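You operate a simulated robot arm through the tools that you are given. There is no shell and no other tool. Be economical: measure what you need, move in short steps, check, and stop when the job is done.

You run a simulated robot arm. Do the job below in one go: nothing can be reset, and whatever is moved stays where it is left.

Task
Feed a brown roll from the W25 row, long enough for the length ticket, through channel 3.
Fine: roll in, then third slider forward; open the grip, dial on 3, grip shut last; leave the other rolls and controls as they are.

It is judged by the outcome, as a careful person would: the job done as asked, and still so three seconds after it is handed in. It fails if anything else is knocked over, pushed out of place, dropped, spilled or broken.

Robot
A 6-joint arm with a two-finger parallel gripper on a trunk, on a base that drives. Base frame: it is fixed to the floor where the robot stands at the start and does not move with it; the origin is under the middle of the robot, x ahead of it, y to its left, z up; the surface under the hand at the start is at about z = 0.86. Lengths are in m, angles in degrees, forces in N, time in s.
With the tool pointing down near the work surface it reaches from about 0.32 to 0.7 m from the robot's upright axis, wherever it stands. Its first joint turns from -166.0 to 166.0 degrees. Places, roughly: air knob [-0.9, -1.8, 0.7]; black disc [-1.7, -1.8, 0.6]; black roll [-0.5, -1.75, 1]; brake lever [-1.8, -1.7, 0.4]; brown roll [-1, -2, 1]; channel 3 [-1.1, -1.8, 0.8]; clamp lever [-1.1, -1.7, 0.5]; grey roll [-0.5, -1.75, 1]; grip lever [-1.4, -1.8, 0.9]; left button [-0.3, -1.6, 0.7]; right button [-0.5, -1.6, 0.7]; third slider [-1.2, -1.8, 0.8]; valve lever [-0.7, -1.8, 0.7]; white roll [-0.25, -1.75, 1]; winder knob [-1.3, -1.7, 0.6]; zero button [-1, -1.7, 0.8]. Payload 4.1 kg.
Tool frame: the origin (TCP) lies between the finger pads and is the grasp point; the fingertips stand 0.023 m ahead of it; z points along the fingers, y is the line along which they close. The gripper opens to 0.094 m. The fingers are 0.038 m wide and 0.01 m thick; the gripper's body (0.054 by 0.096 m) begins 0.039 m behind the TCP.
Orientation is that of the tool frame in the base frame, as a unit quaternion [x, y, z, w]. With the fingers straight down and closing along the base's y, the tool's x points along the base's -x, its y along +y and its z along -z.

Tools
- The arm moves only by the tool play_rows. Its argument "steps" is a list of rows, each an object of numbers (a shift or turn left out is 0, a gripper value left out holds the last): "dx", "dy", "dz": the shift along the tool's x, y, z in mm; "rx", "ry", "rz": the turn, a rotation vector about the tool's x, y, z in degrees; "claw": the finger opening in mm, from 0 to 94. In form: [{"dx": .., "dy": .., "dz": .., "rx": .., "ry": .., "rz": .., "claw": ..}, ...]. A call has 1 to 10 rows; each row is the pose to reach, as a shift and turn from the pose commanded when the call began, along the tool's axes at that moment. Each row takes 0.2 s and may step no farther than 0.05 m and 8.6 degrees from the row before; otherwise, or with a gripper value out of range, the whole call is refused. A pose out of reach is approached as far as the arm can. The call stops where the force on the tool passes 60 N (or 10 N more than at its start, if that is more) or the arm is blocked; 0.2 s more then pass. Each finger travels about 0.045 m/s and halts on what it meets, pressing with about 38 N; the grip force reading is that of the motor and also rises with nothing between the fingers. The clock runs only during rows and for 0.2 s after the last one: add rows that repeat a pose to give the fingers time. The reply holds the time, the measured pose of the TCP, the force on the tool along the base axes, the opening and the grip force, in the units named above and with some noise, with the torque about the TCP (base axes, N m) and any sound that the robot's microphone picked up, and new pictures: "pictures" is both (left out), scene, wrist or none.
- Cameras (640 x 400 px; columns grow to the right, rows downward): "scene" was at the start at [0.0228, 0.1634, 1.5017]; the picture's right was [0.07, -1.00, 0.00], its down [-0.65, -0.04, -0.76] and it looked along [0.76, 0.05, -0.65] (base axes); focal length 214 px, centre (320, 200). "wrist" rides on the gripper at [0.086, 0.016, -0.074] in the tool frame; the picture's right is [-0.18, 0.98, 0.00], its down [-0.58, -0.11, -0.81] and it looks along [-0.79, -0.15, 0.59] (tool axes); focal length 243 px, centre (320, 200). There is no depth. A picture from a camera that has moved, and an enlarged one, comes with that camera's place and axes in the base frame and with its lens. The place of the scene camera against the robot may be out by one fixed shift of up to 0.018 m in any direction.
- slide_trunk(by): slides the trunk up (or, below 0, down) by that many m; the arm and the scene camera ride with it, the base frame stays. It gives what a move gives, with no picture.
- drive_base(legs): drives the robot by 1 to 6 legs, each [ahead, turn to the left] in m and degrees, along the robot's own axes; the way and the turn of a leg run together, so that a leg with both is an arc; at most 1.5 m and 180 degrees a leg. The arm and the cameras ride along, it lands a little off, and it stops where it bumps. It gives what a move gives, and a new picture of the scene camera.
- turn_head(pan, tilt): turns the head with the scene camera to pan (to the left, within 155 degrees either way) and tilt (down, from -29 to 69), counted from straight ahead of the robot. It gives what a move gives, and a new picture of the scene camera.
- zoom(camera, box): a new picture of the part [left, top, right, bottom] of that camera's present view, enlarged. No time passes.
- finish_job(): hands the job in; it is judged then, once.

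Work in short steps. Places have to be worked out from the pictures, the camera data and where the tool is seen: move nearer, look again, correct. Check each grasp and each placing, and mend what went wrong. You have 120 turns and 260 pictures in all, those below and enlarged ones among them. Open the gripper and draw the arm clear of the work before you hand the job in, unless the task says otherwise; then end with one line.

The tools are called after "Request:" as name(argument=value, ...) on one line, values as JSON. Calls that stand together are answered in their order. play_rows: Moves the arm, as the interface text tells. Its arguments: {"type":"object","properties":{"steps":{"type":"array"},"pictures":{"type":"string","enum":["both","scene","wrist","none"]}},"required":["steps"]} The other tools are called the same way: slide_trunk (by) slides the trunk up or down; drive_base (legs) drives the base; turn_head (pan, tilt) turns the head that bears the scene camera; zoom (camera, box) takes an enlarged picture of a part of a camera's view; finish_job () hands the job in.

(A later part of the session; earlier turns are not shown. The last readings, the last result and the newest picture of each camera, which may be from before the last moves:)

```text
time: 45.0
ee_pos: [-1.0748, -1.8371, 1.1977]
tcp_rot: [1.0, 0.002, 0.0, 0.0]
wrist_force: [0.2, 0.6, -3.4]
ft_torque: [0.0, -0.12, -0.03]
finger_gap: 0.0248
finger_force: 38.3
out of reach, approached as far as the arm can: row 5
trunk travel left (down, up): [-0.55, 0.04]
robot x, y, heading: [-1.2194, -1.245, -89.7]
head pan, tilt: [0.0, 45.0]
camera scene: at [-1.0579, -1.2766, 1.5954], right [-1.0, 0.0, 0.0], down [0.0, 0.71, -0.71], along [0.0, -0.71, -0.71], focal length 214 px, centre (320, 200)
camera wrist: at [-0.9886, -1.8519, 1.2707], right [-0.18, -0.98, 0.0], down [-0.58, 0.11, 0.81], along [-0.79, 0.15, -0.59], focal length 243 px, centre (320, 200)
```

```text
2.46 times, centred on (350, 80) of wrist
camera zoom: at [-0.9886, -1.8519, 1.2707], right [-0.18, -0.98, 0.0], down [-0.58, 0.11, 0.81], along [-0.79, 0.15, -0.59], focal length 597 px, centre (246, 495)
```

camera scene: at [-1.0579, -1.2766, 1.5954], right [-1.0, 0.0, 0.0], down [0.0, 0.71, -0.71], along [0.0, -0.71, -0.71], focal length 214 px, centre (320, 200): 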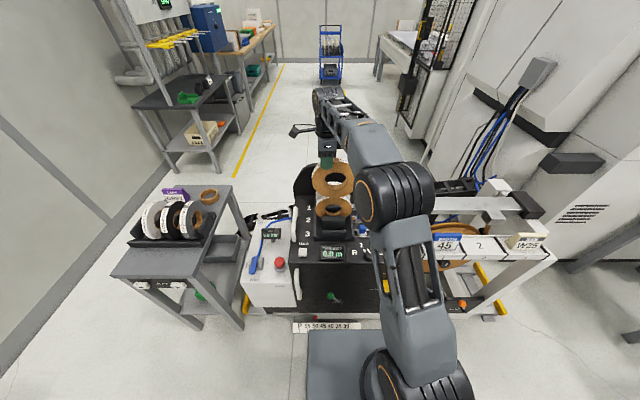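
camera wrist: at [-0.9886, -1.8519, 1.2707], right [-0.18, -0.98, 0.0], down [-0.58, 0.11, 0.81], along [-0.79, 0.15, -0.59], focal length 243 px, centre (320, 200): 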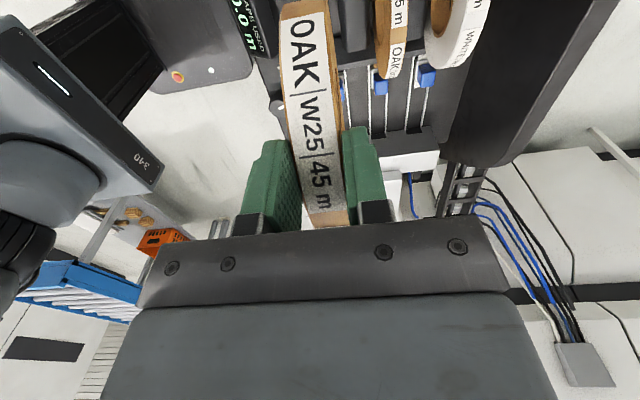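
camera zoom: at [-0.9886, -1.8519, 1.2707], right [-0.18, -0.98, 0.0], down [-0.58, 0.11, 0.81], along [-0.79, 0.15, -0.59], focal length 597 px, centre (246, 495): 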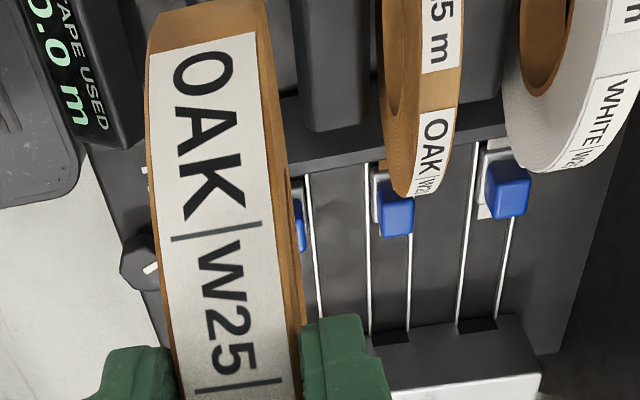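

Roll plane y ≈ −1.837 matches; x needs ~13 mm more to −x. I shift and descend to just above the dividers.

Request:
play_rows(steps=[{"dx": -13, "dz": 20}, {"dx": -13, "dz": 60}, {"dx": -13, "dz": 100}, {"dx": -13, "dz": 125}, {"dx": -13, "dz": 125}])

Request:
zoom(camera="scene", box=[270, 160, 430, 260])

Request:
zoom(camera="wrist", box=[220, 0, 480, 160])

```text
time: 46.2
ee_pos: [-1.0894, -1.8342, 1.0774]
tcp_rot: [1.0, 0.001, 0.0, 0.0]
wrist_force: [0.5, 0.3, -3.8]
ft_torque: [-0.01, -0.11, 0.01]
finger_gap: 0.025
finger_force: 37.6
trunk travel left (down, up): [-0.55, 0.04]
robot x, y, heading: [-1.2224, -1.2451, -89.9]
head pan, tilt: [0.0, 45.0]
camera scene: at [-1.0579, -1.2765, 1.5954], right [-1.0, 0.0, 0.0], down [0.0, 0.71, -0.71], along [0.0, -0.71, -0.71], focal length 214 px, centre (320, 200)
camera wrist: at [-1.0033, -1.8495, 1.1495], right [-0.18, -0.98, 0.0], down [-0.58, 0.11, 0.81], along [-0.79, 0.15, -0.59], focal length 243 px, centre (320, 200)
```

scene: 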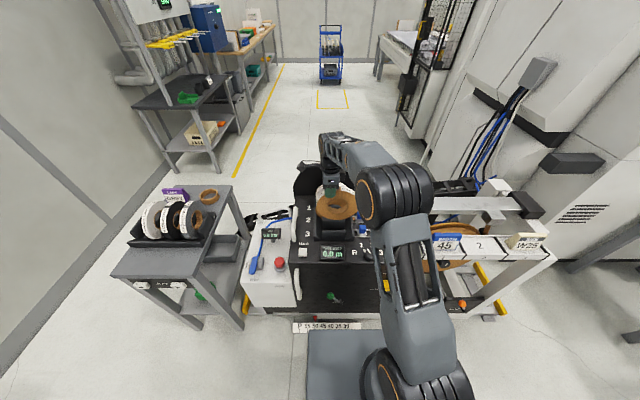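
wrist: 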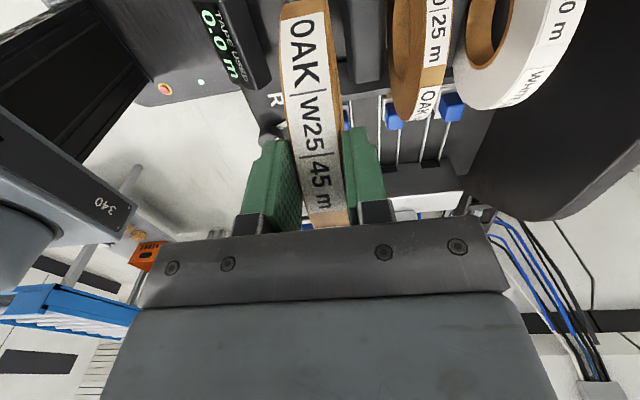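

```text
4.00 times, centred on (350, 210) of scene
camera zoom: at [-1.0579, -1.2765, 1.5954], right [-1.0, 0.0, 0.0], down [0.0, 0.71, -0.71], along [0.0, -0.71, -0.71], focal length 858 px, centre (200, 160)
```

zoom: 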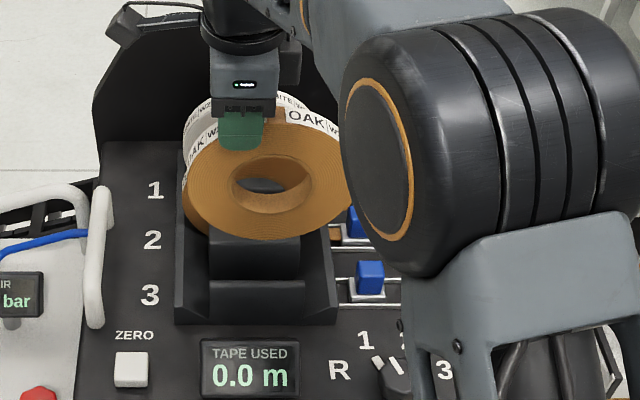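

```text
2.46 times, centred on (350, 80) of wrist
camera zoom: at [-1.0033, -1.8495, 1.1495], right [-0.18, -0.98, 0.0], down [-0.58, 0.11, 0.81], along [-0.79, 0.15, -0.59], focal length 597 px, centre (246, 495)
```

zoom: 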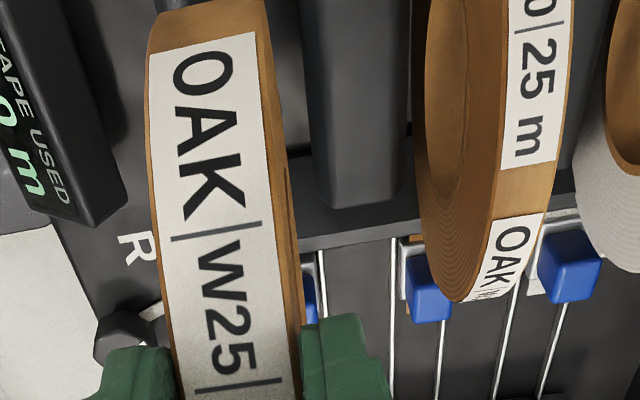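

Centred over the slot (x fine, shift 3 mm in y). Descending carefully in small steps.

Request:
play_rows(steps=[{"dy": 3, "dz": 20}, {"dy": 3, "dz": 40}, {"dy": 3, "dz": 55}, {"dy": 3, "dz": 65}, {"dy": 3, "dz": 75}, {"dy": 3, "dz": 82}, {"dy": 3, "dz": 82}])

Request:
zoom(camera="scene", box=[270, 160, 430, 260])

```text
time: 47.8
ee_pos: [-1.0885, -1.8375, 0.9931]
tcp_rot: [1.0, 0.002, 0.0, 0.0]
wrist_force: [-0.1, 0.2, -4.2]
ft_torque: [0.03, -0.11, -0.02]
finger_gap: 0.0248
finger_force: 38.1
trunk travel left (down, up): [-0.55, 0.04]
robot x, y, heading: [-1.2222, -1.2471, -89.7]
head pan, tilt: [0.0, 45.0]
camera scene: at [-1.0579, -1.2766, 1.5953], right [-1.0, 0.0, 0.0], down [0.0, 0.71, -0.71], along [0.0, -0.71, -0.71], focal length 214 px, centre (320, 200)
camera wrist: at [-1.0027, -1.8543, 1.0659], right [-0.18, -0.98, 0.0], down [-0.58, 0.11, 0.81], along [-0.79, 0.15, -0.59], focal length 243 px, centre (320, 200)
```

scene: 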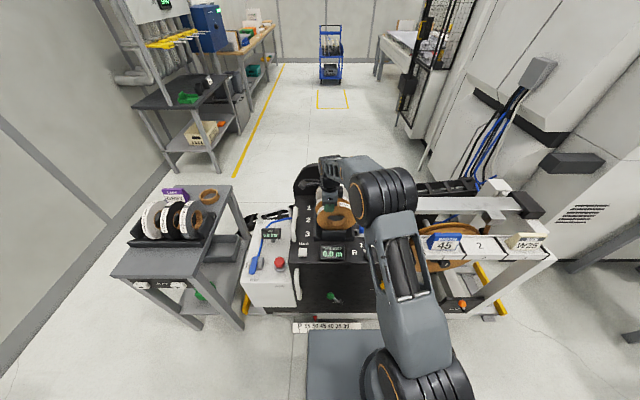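
wrist: 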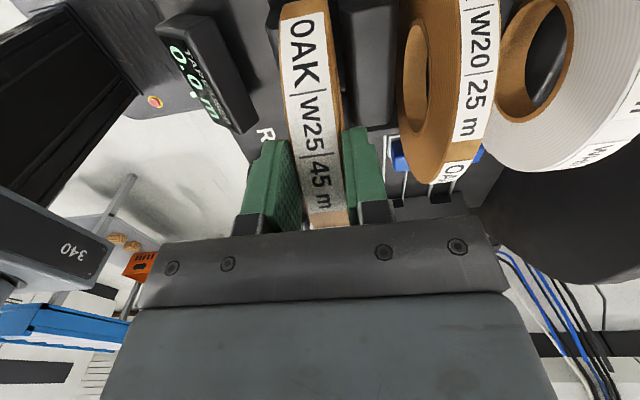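

```text
4.00 times, centred on (350, 210) of scene
camera zoom: at [-1.0579, -1.2766, 1.5953], right [-1.0, 0.0, 0.0], down [0.0, 0.71, -0.71], along [0.0, -0.71, -0.71], focal length 858 px, centre (200, 160)
```

zoom: 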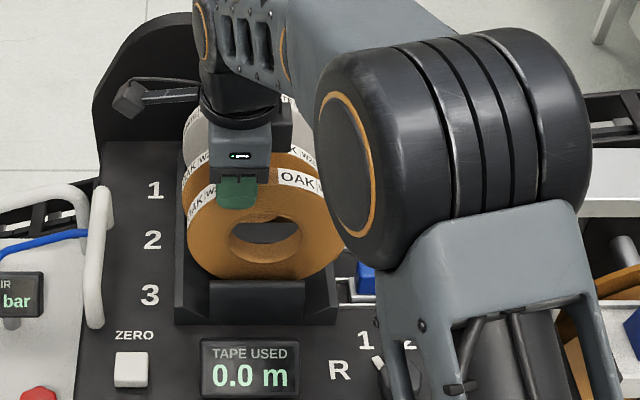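

The roll is entering between the dividers with no contact. Continue down.

Request:
play_rows(steps=[{"dz": 5}, {"dz": 10}, {"dz": 14}, {"dz": 14}], pictures="none")

```text
time: 48.8
ee_pos: [-1.0873, -1.838, 0.9782]
tcp_rot: [1.0, 0.001, 0.001, -0.001]
wrist_force: [-0.2, 0.1, -2.9]
ft_torque: [0.0, -0.09, -0.01]
finger_gap: 0.0249
finger_force: 38.3
trunk travel left (down, up): [-0.55, 0.04]
robot x, y, heading: [-1.2254, -1.2482, -90.0]
head pan, tilt: [0.0, 45.0]
```

No contact yet; a few mm more.

Request:
play_rows(steps=[{"dz": 3}, {"dz": 6}, {"dz": 6}], pictures="none")

Request:
zoom(camera="wrist", box=[220, 0, 480, 160])

Request:
zoom(camera="scene", box=[270, 160, 430, 260])

```text
time: 49.6
ee_pos: [-1.0865, -1.8396, 0.973]
tcp_rot: [1.0, 0.002, 0.0, 0.0]
wrist_force: [-0.4, 0.2, -3.0]
ft_torque: [-0.02, -0.13, 0.02]
finger_gap: 0.025
finger_force: 38.1
trunk travel left (down, up): [-0.55, 0.04]
robot x, y, heading: [-1.224, -1.2472, -89.8]
head pan, tilt: [0.0, 45.0]
```

```text
2.46 times, centred on (350, 80) of wrist
camera zoom: at [-1.0007, -1.854, 1.0467], right [-0.18, -0.98, 0.0], down [-0.58, 0.11, 0.81], along [-0.79, 0.15, -0.59], focal length 597 px, centre (246, 495)
```

zoom: 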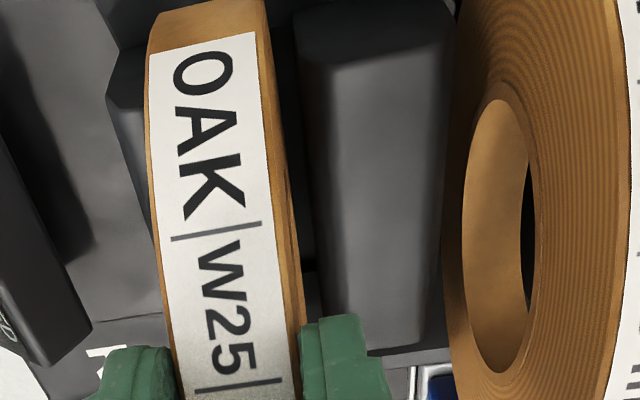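

```text
4.00 times, centred on (350, 210) of scene
camera zoom: at [-1.0579, -1.2766, 1.5953], right [-1.0, 0.0, 0.0], down [0.0, 0.71, -0.71], along [0.0, -0.71, -0.71], focal length 858 px, centre (200, 160)
```

zoom: 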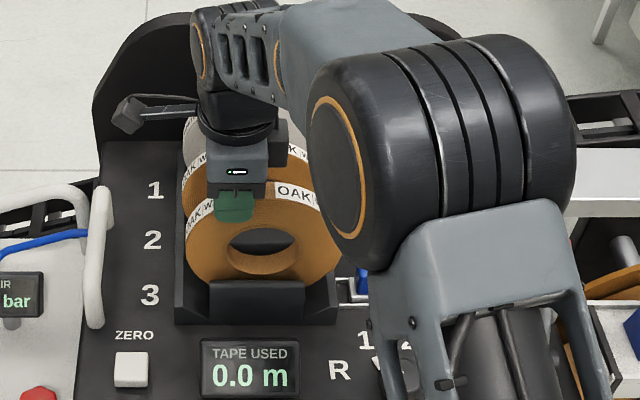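

Still free. Continue lowering by small steps, watching force.

Request:
play_rows(steps=[{"dz": 3}, {"dz": 6}, {"dz": 8}, {"dz": 8}], pictures="none")

```text
time: 50.6
ee_pos: [-1.0883, -1.8369, 0.9643]
tcp_rot: [1.0, 0.001, 0.0, -0.002]
wrist_force: [0.0, -0.1, -3.9]
ft_torque: [0.03, -0.12, 0.0]
finger_gap: 0.0248
finger_force: 37.7
trunk travel left (down, up): [-0.55, 0.04]
robot x, y, heading: [-1.2223, -1.2465, -90.1]
head pan, tilt: [0.0, 45.0]
```

Request:
play_rows(steps=[{"dz": 3}, {"dz": 6}, {"dz": 8}, {"dz": 8}])

Request:
zoom(camera="scene", box=[300, 180, 400, 250])

```text
time: 51.6
ee_pos: [-1.0879, -1.8379, 0.9587]
tcp_rot: [1.0, 0.002, 0.0, 0.001]
wrist_force: [1.1, 0.8, 9.1]
ft_torque: [0.28, 0.49, -0.04]
finger_gap: 0.0248
finger_force: 38.2
trunk travel left (down, up): [-0.55, 0.04]
robot x, y, heading: [-1.223, -1.2458, -89.8]
head pan, tilt: [0.0, 45.0]
camera scene: at [-1.0581, -1.2753, 1.5956], right [-1.0, 0.0, 0.0], down [0.0, 0.71, -0.71], along [0.0, -0.71, -0.71], focal length 214 px, centre (320, 200)
camera wrist: at [-1.0019, -1.8531, 1.0323], right [-0.18, -0.98, 0.0], down [-0.58, 0.11, 0.81], along [-0.79, 0.14, -0.59], focal length 243 px, centre (320, 200)
```

scene: 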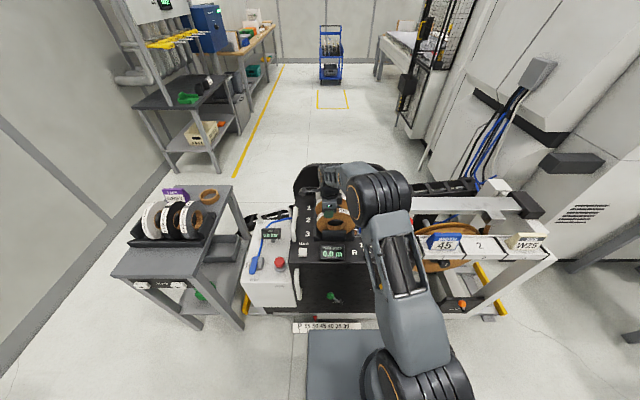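
wrist: 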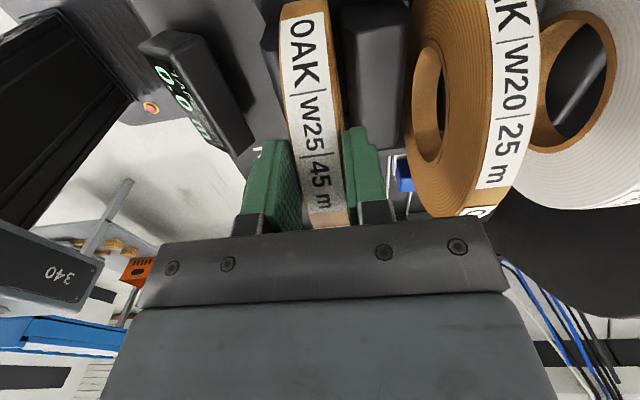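

```text
5.71 times, centred on (350, 215) of scene
camera zoom: at [-1.0581, -1.2753, 1.5956], right [-1.0, 0.0, 0.0], down [0.0, 0.71, -0.71], along [0.0, -0.71, -0.71], focal length 1226 px, centre (149, 114)
```

zoom: 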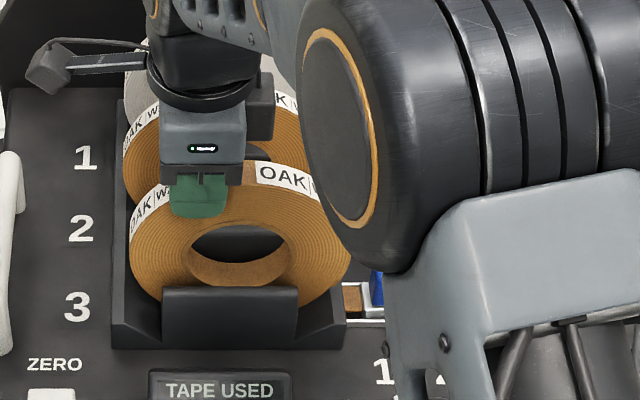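

Contact felt: the roll sits in the cradle, and a brown tape tongue has appeared at slider 3. I release gently and rise.

Request:
play_rows(steps=[{"claw": 32}, {"claw": 42}, {"claw": 42}, {"claw": 42}], pictures="none")

Request:
play_rows(steps=[{"dz": -20}, {"dz": -50}, {"dz": -90}, {"dz": -130}, {"dz": -170}, {"dz": -200}, {"dz": -200}])

Request:
zoom(camera="scene", box=[290, 170, 450, 270])

```text
time: 52.6
ee_pos: [-1.0874, -1.8369, 0.9572]
tcp_rot: [1.0, 0.001, 0.0, 0.0]
wrist_force: [-0.4, -0.1, -0.6]
ft_torque: [0.05, 0.01, -0.04]
finger_gap: 0.0419
finger_force: 0.1
trunk travel left (down, up): [-0.55, 0.04]
robot x, y, heading: [-1.2228, -1.2463, -90.0]
head pan, tilt: [0.0, 45.0]
```

```text
time: 54.2
ee_pos: [-1.0859, -1.834, 1.1568]
tcp_rot: [1.0, 0.002, 0.0, 0.001]
wrist_force: [-0.3, 0.9, 0.8]
ft_torque: [0.01, 0.01, -0.02]
finger_gap: 0.0421
finger_force: 0.1
trunk travel left (down, up): [-0.55, 0.04]
robot x, y, heading: [-1.2267, -1.249, -89.7]
head pan, tilt: [0.0, 45.0]
camera scene: at [-1.058, -1.2762, 1.5954], right [-1.0, 0.0, 0.0], down [0.0, 0.71, -0.71], along [0.0, -0.71, -0.71], focal length 214 px, centre (320, 200)
camera wrist: at [-1.0004, -1.8498, 1.2307], right [-0.18, -0.98, 0.0], down [-0.58, 0.11, 0.81], along [-0.79, 0.15, -0.59], focal length 243 px, centre (320, 200)
```

scene: 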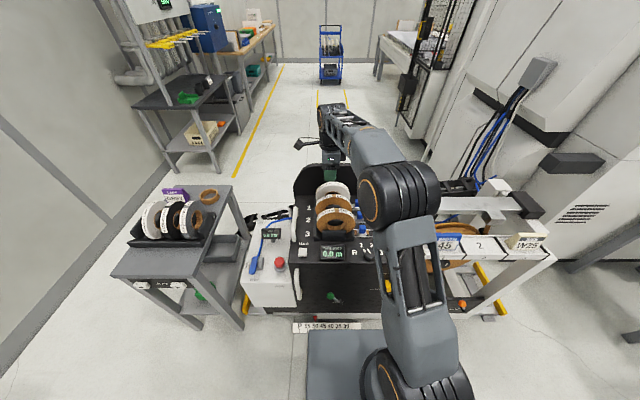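
wrist: 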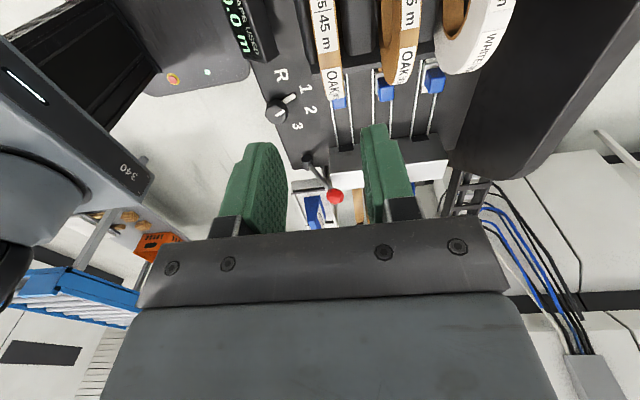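

```text
4.00 times, centred on (370, 220) of scene
camera zoom: at [-1.058, -1.2762, 1.5954], right [-1.0, 0.0, 0.0], down [0.0, 0.71, -0.71], along [0.0, -0.71, -0.71], focal length 858 px, centre (120, 120)
```

zoom: 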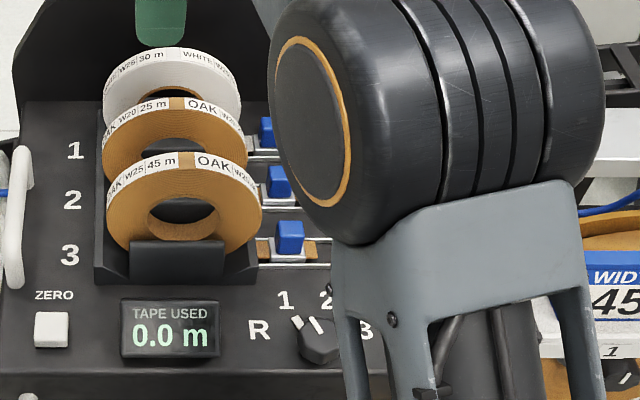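

Roll 45 m is seated in channel 3, tape under slider 3. Now slider: I move the hand 80 mm to −x and look at slider 3 with the wrist camera.

Request:
play_rows(steps=[{"dx": -40}, {"dx": -80}, {"dx": -80}])

Request:
zoom(camera="wrist", box=[220, 0, 460, 150])

Request:
zoom(camera="scene", box=[290, 170, 450, 270])

```text
time: 55.0
ee_pos: [-1.1665, -1.8363, 1.1545]
tcp_rot: [1.0, 0.002, -0.001, 0.0]
wrist_force: [-0.6, 0.0, 0.6]
ft_torque: [0.01, 0.0, -0.02]
finger_gap: 0.0421
finger_force: 0.1
trunk travel left (down, up): [-0.55, 0.04]
robot x, y, heading: [-1.2235, -1.2498, -89.7]
head pan, tilt: [0.0, 45.0]
camera scene: at [-1.0579, -1.2762, 1.5954], right [-1.0, 0.0, 0.0], down [0.0, 0.71, -0.71], along [0.0, -0.71, -0.71], focal length 214 px, centre (320, 200)
camera wrist: at [-1.0811, -1.8525, 1.2283], right [-0.18, -0.98, 0.0], down [-0.58, 0.11, 0.81], along [-0.79, 0.15, -0.59], focal length 243 px, centre (320, 200)
```

scene: 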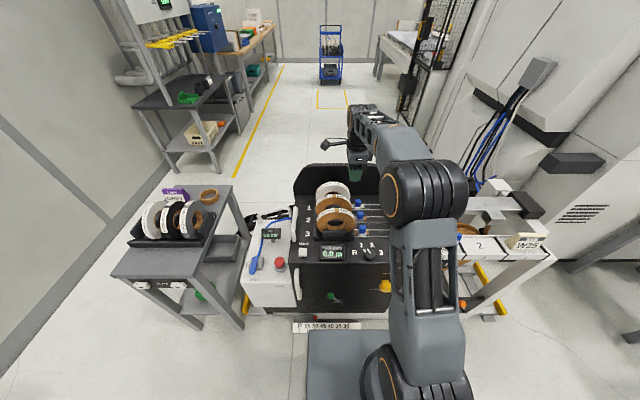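
wrist: 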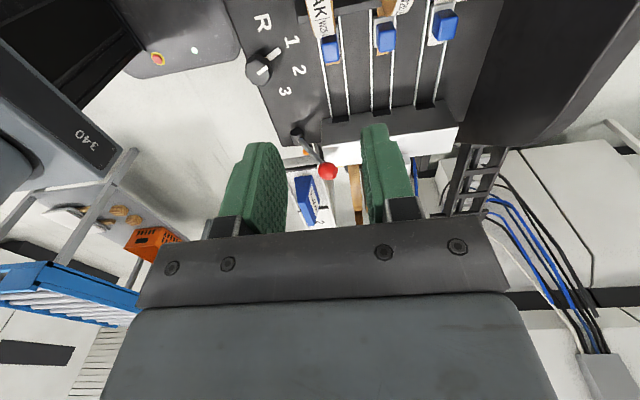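

```text
2.67 times, centred on (340, 75) of wrist
camera zoom: at [-1.0811, -1.8525, 1.2283], right [-0.18, -0.98, 0.0], down [-0.58, 0.11, 0.81], along [-0.79, 0.15, -0.59], focal length 647 px, centre (267, 533)
```

zoom: 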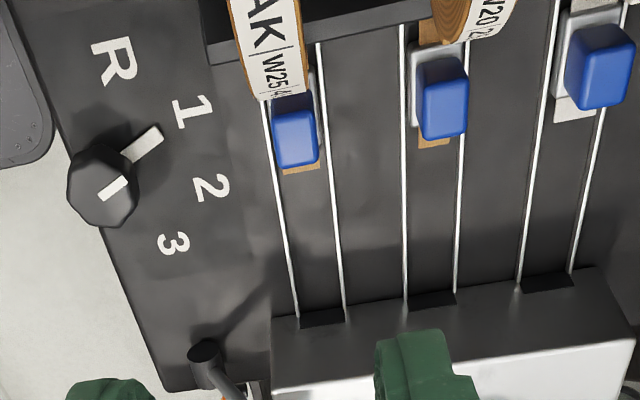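

```text
4.00 times, centred on (370, 220) of scene
camera zoom: at [-1.0579, -1.2762, 1.5954], right [-1.0, 0.0, 0.0], down [0.0, 0.71, -0.71], along [0.0, -0.71, -0.71], focal length 858 px, centre (120, 120)
```

zoom: 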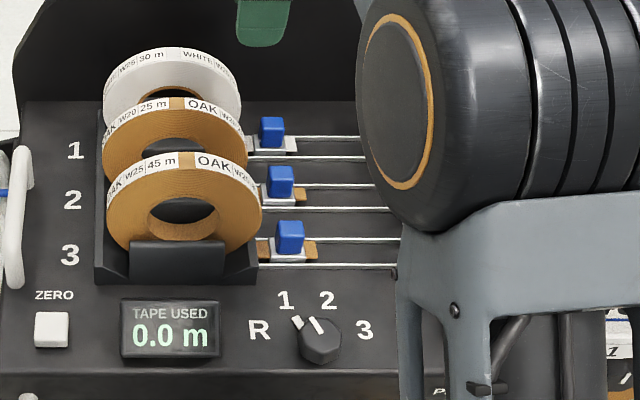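

Slider knob 3 top ≈ (−1.230, −1.840, 0.86), block about 0.12 m further to −x. I descend over the knob.

Request:
play_rows(steps=[{"dx": -35, "dy": 4, "dz": 30}, {"dx": -72, "dy": 4, "dz": 70}, {"dx": -72, "dy": 4, "dz": 120}, {"dx": -72, "dy": 4, "dz": 170}, {"dx": -72, "dy": 4, "dz": 215}, {"dx": -72, "dy": 4, "dz": 240}, {"dx": -72, "dy": 4, "dz": 240}])

Request:
zoom(camera="scene", box=[310, 180, 410, 250])

Request:
zoom(camera="wrist", box=[200, 0, 480, 170])

```text
refused: row 2 steps farther than a row can; nothing moved
```

```text
5.71 times, centred on (360, 215) of scene
camera zoom: at [-1.0579, -1.2762, 1.5954], right [-1.0, 0.0, 0.0], down [0.0, 0.71, -0.71], along [0.0, -0.71, -0.71], focal length 1226 px, centre (91, 114)
```

zoom: 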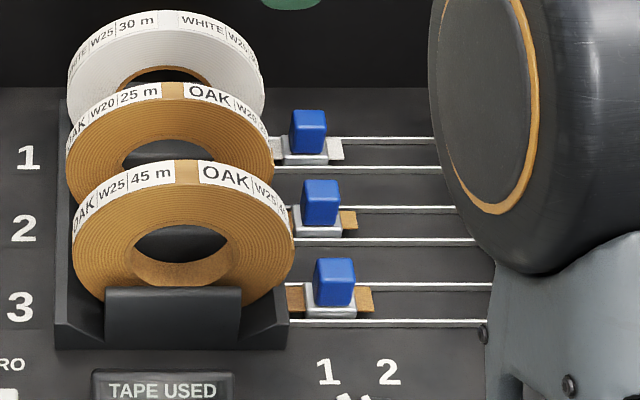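

```text
2.29 times, centred on (340, 85) of wrist
camera zoom: at [-1.0811, -1.8525, 1.2283], right [-0.18, -0.98, 0.0], down [-0.58, 0.11, 0.81], along [-0.79, 0.15, -0.59], focal length 555 px, centre (274, 463)
```

zoom: 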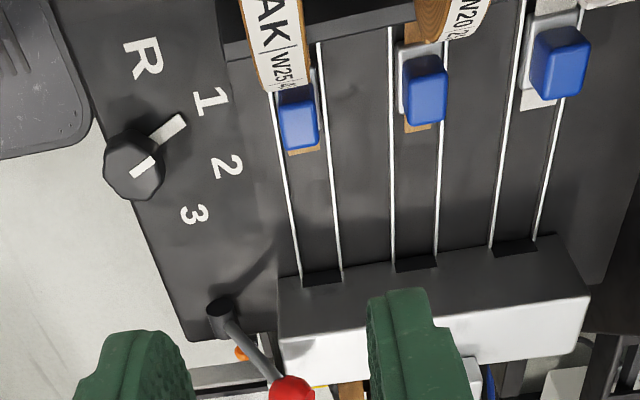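

One row was too long; same path in shorter rows.

Request:
play_rows(steps=[{"dx": -30, "dy": 4, "dz": 25}, {"dx": -60, "dy": 4, "dz": 55}, {"dx": -72, "dy": 4, "dz": 95}, {"dx": -72, "dy": 4, "dz": 140}, {"dx": -72, "dy": 4, "dz": 185}, {"dx": -72, "dy": 4, "dz": 220}, {"dx": -72, "dy": 4, "dz": 240}, {"dx": -72, "dy": 4, "dz": 240}])

Request:
zoom(camera="scene", box=[310, 180, 410, 250])

Request:
zoom(camera="wrist", box=[200, 0, 480, 170])

```text
time: 56.8
ee_pos: [-1.2399, -1.8418, 0.9155]
tcp_rot: [1.0, 0.001, 0.0, 0.001]
wrist_force: [0.4, -0.2, 0.9]
ft_torque: [0.04, 0.04, 0.01]
finger_gap: 0.042
finger_force: 0.0
trunk travel left (down, up): [-0.55, 0.04]
robot x, y, heading: [-1.2267, -1.2477, -89.8]
head pan, tilt: [0.0, 45.0]
camera scene: at [-1.0581, -1.2763, 1.5954], right [-1.0, 0.0, 0.0], down [0.0, 0.71, -0.71], along [0.0, -0.71, -0.71], focal length 214 px, centre (320, 200)
camera wrist: at [-1.1541, -1.8576, 0.9898], right [-0.18, -0.98, 0.0], down [-0.58, 0.11, 0.81], along [-0.79, 0.15, -0.59], focal length 243 px, centre (320, 200)
```

scene: 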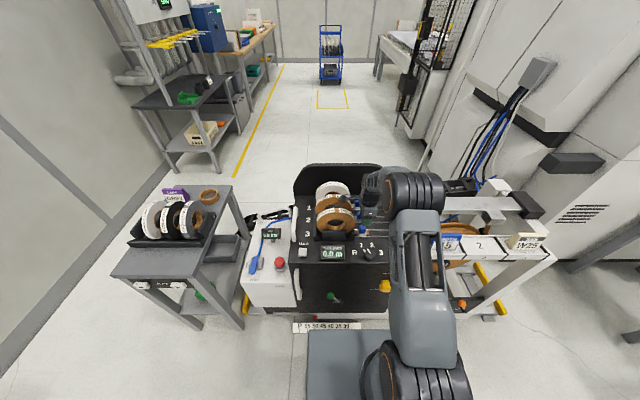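
wrist: 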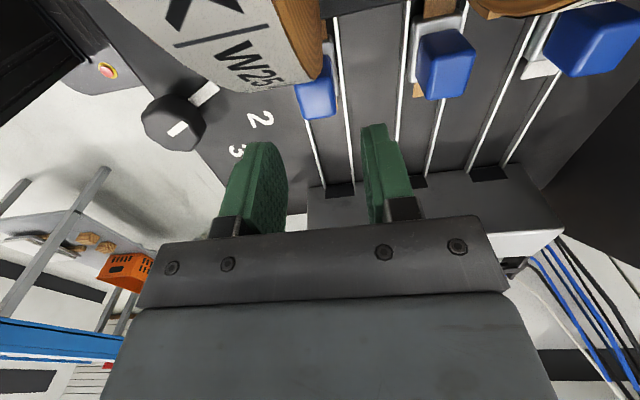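

```text
5.71 times, centred on (360, 215) of scene
camera zoom: at [-1.0581, -1.2763, 1.5954], right [-1.0, 0.0, 0.0], down [0.0, 0.71, -0.71], along [0.0, -0.71, -0.71], focal length 1226 px, centre (91, 114)
```

zoom: 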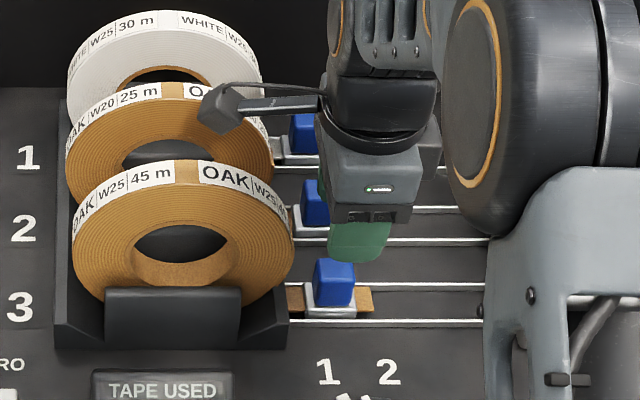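

```text
2.29 times, centred on (340, 85) of wrist
camera zoom: at [-1.1541, -1.8576, 0.9898], right [-0.18, -0.98, 0.0], down [-0.58, 0.11, 0.81], along [-0.79, 0.15, -0.59], focal length 555 px, centre (274, 463)
```

zoom: 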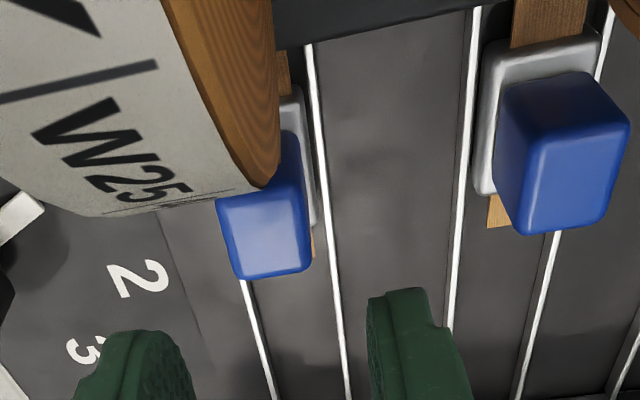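

The wrist camera would hit the roll if I lowered further in this yaw. I rise and yaw back −90° (camera toward the robot), then push the knob with a finger from behind.

Request:
play_rows(steps=[{"dz": -45}, {"dz": -90}, {"dz": -120, "rz": -6}, {"dz": -120, "rz": -14.5}, {"dz": -120, "rz": -23}, {"dz": -120, "rz": -31.5}, {"dz": -120, "rz": -40}, {"dz": -120, "rz": -48.5}, {"dz": -120, "rz": -57}, {"dz": -120, "rz": -65.5}], pictures="none")

Request:
play_rows(steps=[{"rz": -8.5, "claw": 60}, {"rz": -17, "claw": 80}, {"rz": -24.7, "claw": 80}, {"rz": -24.7, "claw": 80}])

Request:
zoom(camera="wrist", box=[180, 0, 500, 200])

```text
time: 59.0
ee_pos: [-1.2397, -1.8433, 1.0363]
tcp_rot: [0.839, 0.544, 0.0, 0.0]
wrist_force: [-0.2, -0.2, 0.5]
ft_torque: [-0.06, 0.01, 0.03]
finger_gap: 0.042
finger_force: 0.2
trunk travel left (down, up): [-0.55, 0.04]
robot x, y, heading: [-1.2236, -1.2429, -89.7]
head pan, tilt: [0.0, 45.0]
```

```text
time: 60.0
ee_pos: [-1.2406, -1.842, 1.0372]
tcp_rot: [0.704, 0.71, -0.001, 0.001]
wrist_force: [-0.9, -0.2, -0.6]
ft_torque: [0.0, 0.02, 0.0]
finger_gap: 0.0801
finger_force: 0.0
trunk travel left (down, up): [-0.55, 0.04]
robot x, y, heading: [-1.2229, -1.2454, -89.8]
head pan, tilt: [0.0, 45.0]
camera scene: at [-1.0581, -1.2762, 1.5954], right [-1.0, 0.0, 0.0], down [0.0, 0.71, -0.71], along [0.0, -0.71, -0.71], focal length 214 px, centre (320, 200)
camera wrist: at [-1.226, -1.7559, 1.111], right [0.98, -0.18, 0.0], down [-0.1, -0.58, 0.81], along [-0.14, -0.79, -0.59], focal length 243 px, centre (320, 200)
```

scene: 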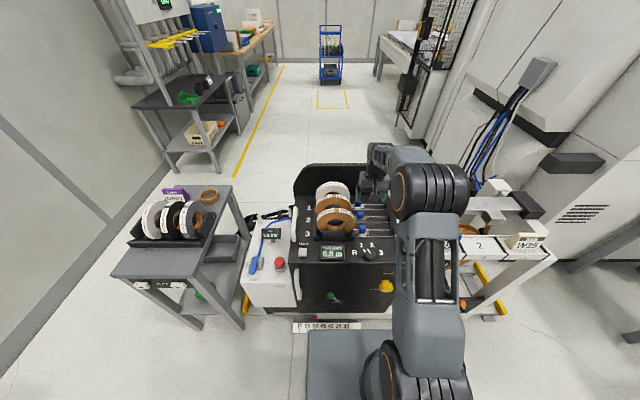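
wrist: 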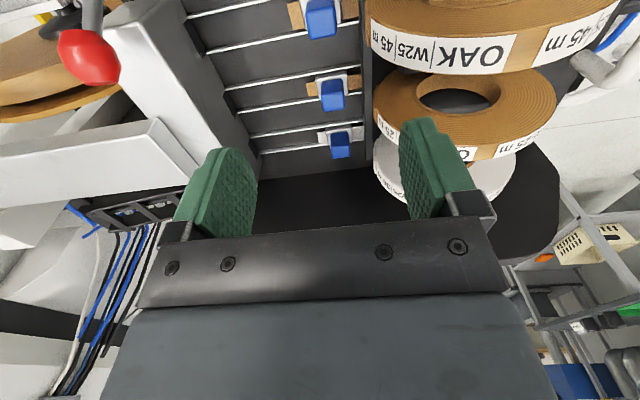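

```text
2.00 times, centred on (340, 100) of wrist
camera zoom: at [-1.226, -1.7559, 1.111], right [0.98, -0.18, 0.0], down [-0.1, -0.58, 0.81], along [-0.14, -0.79, -0.59], focal length 485 px, centre (280, 400)
```

zoom: 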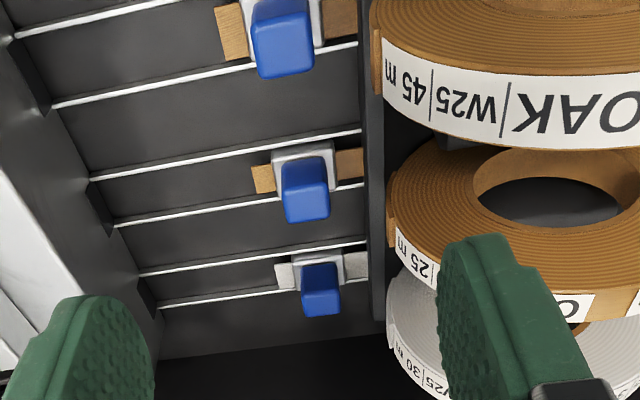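

Knob 3's +x side is at x ≈ −1.225, roll edge ≈ −1.205: one finger fits between. I shift to x −1.2635 and go down to z 0.93 to check.

Request:
play_rows(steps=[{"dx": 2, "dy": -23, "dz": 20}, {"dx": 2, "dy": -23, "dz": 60}, {"dx": 2, "dy": -23, "dz": 100}, {"dx": 2, "dy": -23, "dz": 115}, {"dx": 2, "dy": -23, "dz": 115}])

Request:
zoom(camera="wrist", box=[180, 0, 500, 200])

Request:
zoom(camera="scene", box=[310, 180, 410, 250])

```text
time: 61.2
ee_pos: [-1.2632, -1.8379, 0.9245]
tcp_rot: [0.704, 0.71, 0.0, 0.0]
wrist_force: [-0.1, -0.4, -0.5]
ft_torque: [-0.01, -0.02, -0.01]
finger_gap: 0.0799
finger_force: 0.0
trunk travel left (down, up): [-0.55, 0.04]
robot x, y, heading: [-1.2219, -1.2462, -89.8]
head pan, tilt: [0.0, 45.0]
camera scene: at [-1.058, -1.2762, 1.5954], right [-1.0, 0.0, 0.0], down [0.0, 0.71, -0.71], along [0.0, -0.71, -0.71], focal length 214 px, centre (320, 200)
camera wrist: at [-1.2478, -1.7519, 0.9985], right [0.98, -0.18, 0.0], down [-0.1, -0.58, 0.81], along [-0.14, -0.79, -0.59], focal length 243 px, centre (320, 200)
```

scene: 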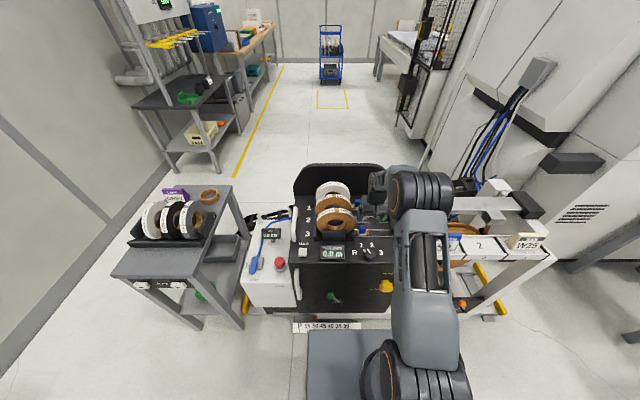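
wrist: 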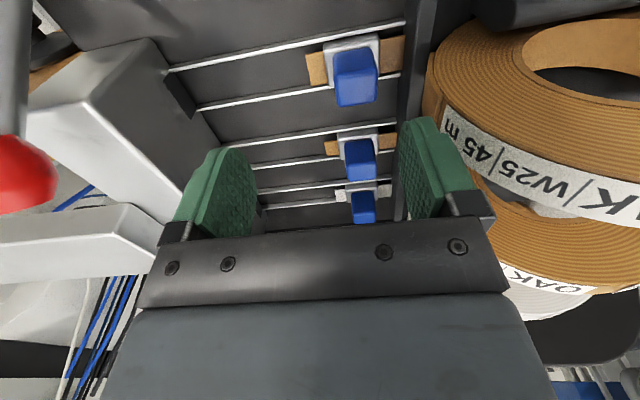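

```text
2.00 times, centred on (340, 100) of wrist
camera zoom: at [-1.2478, -1.7519, 0.9985], right [0.98, -0.18, 0.0], down [-0.1, -0.58, 0.81], along [-0.14, -0.79, -0.59], focal length 485 px, centre (280, 400)
```

zoom: 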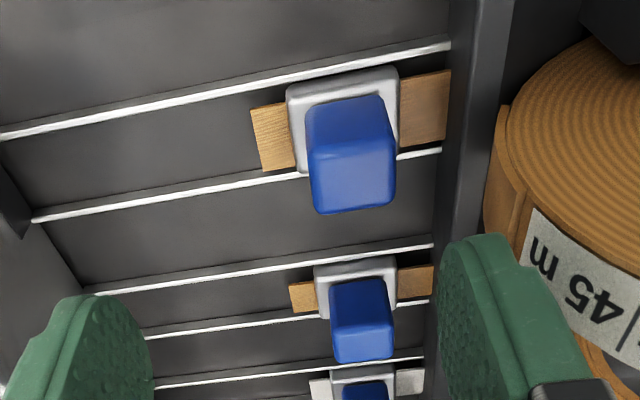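

```text
5.71 times, centred on (360, 215) of scene
camera zoom: at [-1.058, -1.2762, 1.5954], right [-1.0, 0.0, 0.0], down [0.0, 0.71, -0.71], along [0.0, -0.71, -0.71], focal length 1226 px, centre (91, 114)
```

zoom: 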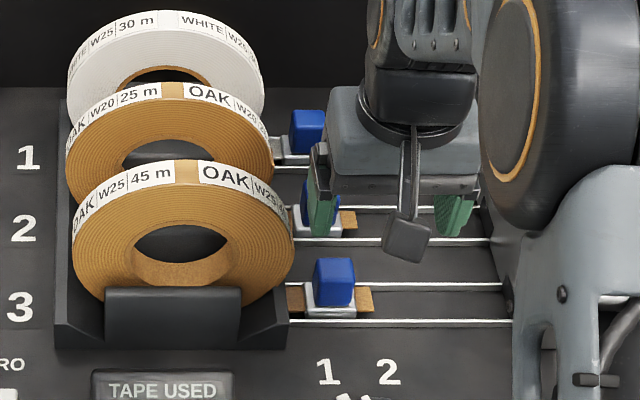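

Finger will drop between knob (−1.228) and rack wall (−1.209). Descend in small steps.

Request:
play_rows(steps=[{"dz": 15}, {"dz": 30}, {"dz": 40}, {"dz": 50}, {"dz": 58}, {"dz": 58}])

Request:
zoom(camera="wrist", box=[260, 0, 500, 150])

```text
time: 62.6
ee_pos: [-1.2633, -1.8392, 0.8651]
tcp_rot: [0.705, 0.709, 0.0, 0.0]
wrist_force: [0.1, -0.5, -0.4]
ft_torque: [-0.02, -0.03, 0.01]
finger_gap: 0.0798
finger_force: 0.0
trunk travel left (down, up): [-0.55, 0.04]
robot x, y, heading: [-1.2255, -1.2453, -89.9]
head pan, tilt: [0.0, 45.0]
camera scene: at [-1.0581, -1.2763, 1.5954], right [-1.0, 0.0, 0.0], down [0.0, 0.71, -0.71], along [0.0, -0.71, -0.71], focal length 214 px, centre (320, 200)
camera wrist: at [-1.2482, -1.753, 0.9384], right [0.98, -0.18, 0.0], down [-0.1, -0.58, 0.81], along [-0.14, -0.79, -0.59], focal length 243 px, centre (320, 200)
```

scene: 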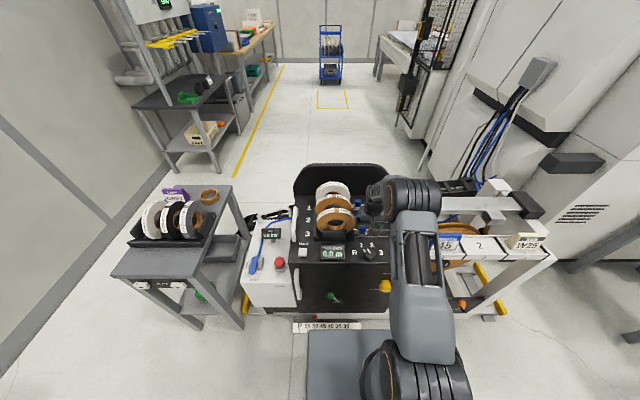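
wrist: 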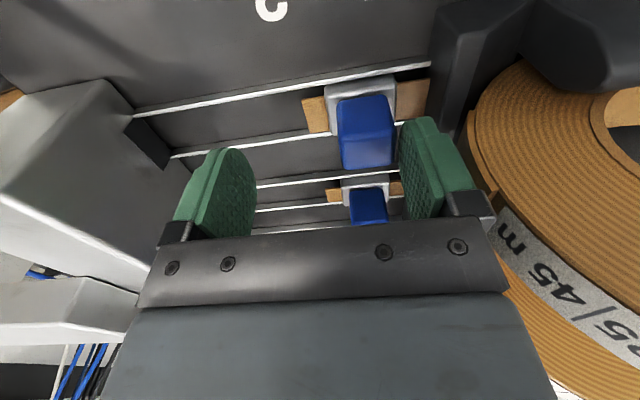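

```text
2.67 times, centred on (380, 75) of wrist
camera zoom: at [-1.2482, -1.753, 0.9384], right [0.98, -0.18, 0.0], down [-0.1, -0.58, 0.81], along [-0.14, -0.79, -0.59], focal length 647 px, centre (160, 533)
```

zoom: 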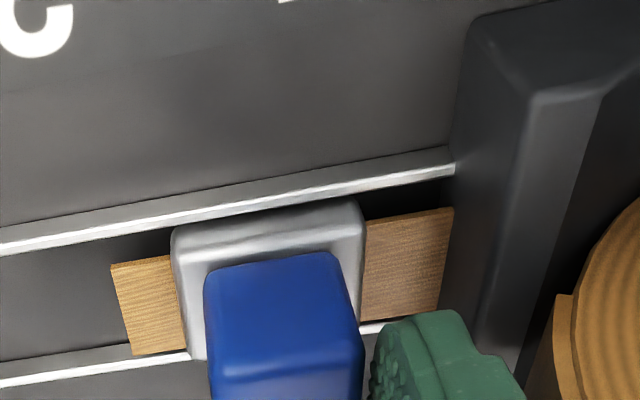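

The finger is beside the knob. Push 45 mm to −x.

Request:
play_rows(steps=[{"dy": -8}, {"dy": -18}, {"dy": -28}, {"dy": -38}, {"dy": -46}, {"dy": -46}], pictures="wrist")

```text
time: 64.0
ee_pos: [-1.3095, -1.8401, 0.8636]
tcp_rot: [0.705, 0.709, 0.001, 0.0]
wrist_force: [-1.1, 0.7, 0.5]
ft_torque: [-0.03, 0.0, -0.03]
finger_gap: 0.08
finger_force: 0.2
trunk travel left (down, up): [-0.55, 0.04]
robot x, y, heading: [-1.2218, -1.2461, -89.7]
head pan, tilt: [0.0, 45.0]
camera wrist: at [-1.2944, -1.7535, 0.9372], right [0.98, -0.18, 0.0], down [-0.1, -0.58, 0.81], along [-0.14, -0.79, -0.59], focal length 243 px, centre (320, 200)
```

wrist: 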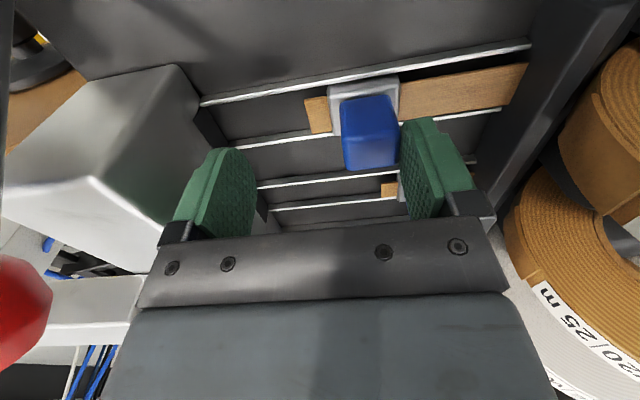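

Slider moves well and the tape follows. I narrow the opening around the knob (keeping the pushing finger in place), then push on.

Request:
play_rows(steps=[{"dy": 7, "claw": 66}, {"dy": 14, "claw": 52}, {"dy": 20, "claw": 40}, {"dy": 22, "claw": 36}, {"dy": 22, "claw": 36}, {"dy": 12, "claw": 36}, {"dy": 2, "claw": 36}, {"dy": -8, "claw": 36}, {"dy": -16, "claw": 36}, {"dy": -16, "claw": 36}], pictures="wrist")

```text
time: 66.2
ee_pos: [-1.3253, -1.8402, 0.8651]
tcp_rot: [0.705, 0.71, 0.0, 0.001]
wrist_force: [-0.2, -0.6, -0.2]
ft_torque: [-0.02, -0.01, -0.01]
finger_gap: 0.0361
finger_force: 0.0
trunk travel left (down, up): [-0.55, 0.04]
robot x, y, heading: [-1.2215, -1.2492, -89.9]
head pan, tilt: [0.0, 45.0]
camera wrist: at [-1.3104, -1.7543, 0.9384], right [0.98, -0.18, 0.0], down [-0.1, -0.58, 0.81], along [-0.14, -0.79, -0.59], focal length 243 px, centre (320, 200)
```

wrist: 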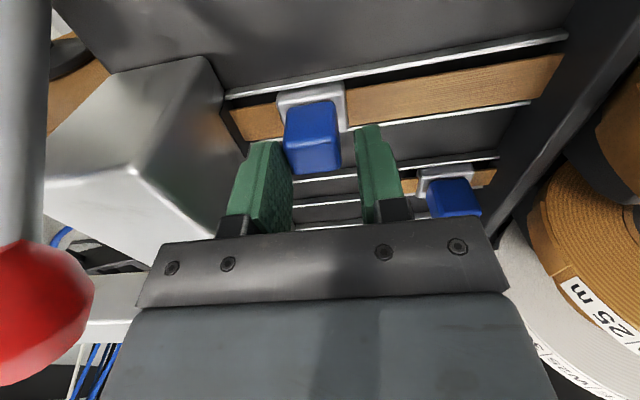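

Leading finger is near the block, so I lift, close the fingers, and finish pushing from behind the knob (shifted 8 mm away from the lever).

Request:
play_rows(steps=[{"dy": 2, "dz": -10}, {"dy": 2, "dz": -45, "claw": 20}, {"dx": -8, "dy": 20, "dz": -45, "claw": 2}, {"dx": -8, "dy": 36, "dz": -45, "claw": 0}, {"dx": -8, "dy": 36, "dz": -45, "claw": 0}, {"dx": -8, "dy": 36, "dz": -25, "claw": 0}, {"dx": -8, "dy": 36, "dz": 0, "claw": 0}, {"dx": -8, "dy": 36, "dz": 0, "claw": 0}], pictures="wrist")

```text
time: 68.0
ee_pos: [-1.2883, -1.8487, 0.8629]
tcp_rot: [0.705, 0.71, 0.001, -0.001]
wrist_force: [-0.1, -0.1, 0.4]
ft_torque: [0.03, 0.02, 0.01]
finger_gap: 0.0002
finger_force: 38.1
trunk travel left (down, up): [-0.55, 0.04]
robot x, y, heading: [-1.2221, -1.2496, -89.8]
head pan, tilt: [0.0, 45.0]
camera wrist: at [-1.274, -1.7618, 0.937], right [0.98, -0.18, 0.0], down [-0.1, -0.58, 0.81], along [-0.14, -0.79, -0.59], focal length 243 px, centre (320, 200)
```

wrist: 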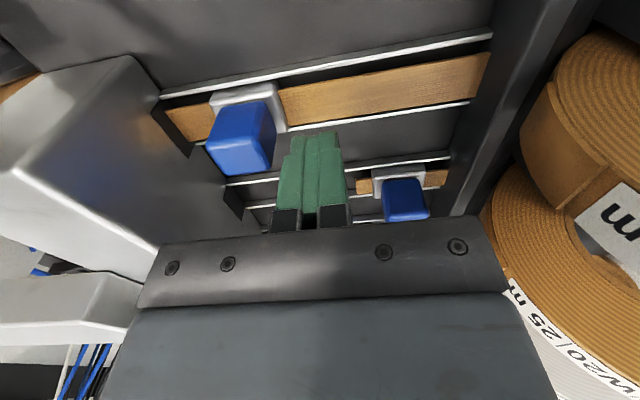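

Closed fingers sit behind the knob. Push in steps toward the block.

Request:
play_rows(steps=[{"dy": -8}, {"dy": -16}, {"dy": -24}, {"dy": -32}, {"dy": -38}, {"dy": -38}], pictures="wrist")

```text
time: 69.1
ee_pos: [-1.3071, -1.8487, 0.8622]
tcp_rot: [0.702, 0.712, 0.005, 0.002]
wrist_force: [26.6, 1.7, 6.7]
ft_torque: [0.17, -0.24, -0.49]
finger_gap: 0.0
finger_force: 37.5
trunk travel left (down, up): [-0.55, 0.04]
robot x, y, heading: [-1.2254, -1.2493, -88.7]
head pan, tilt: [0.0, 45.0]
stopped in row 5: the force on the tool passed its limit at 65 N (the readings are from after the stop); the commanded pose is now the measured one
camera wrist: at [-1.2935, -1.7623, 0.9373], right [0.99, -0.17, 0.01], down [-0.11, -0.59, 0.8], along [-0.13, -0.79, -0.6], focal length 243 px, centre (320, 200)
```

wrist: 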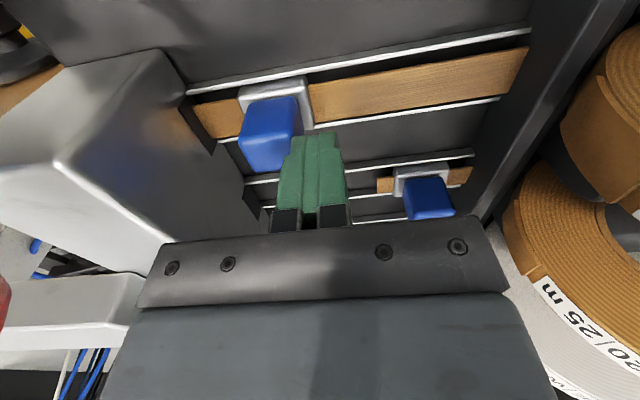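

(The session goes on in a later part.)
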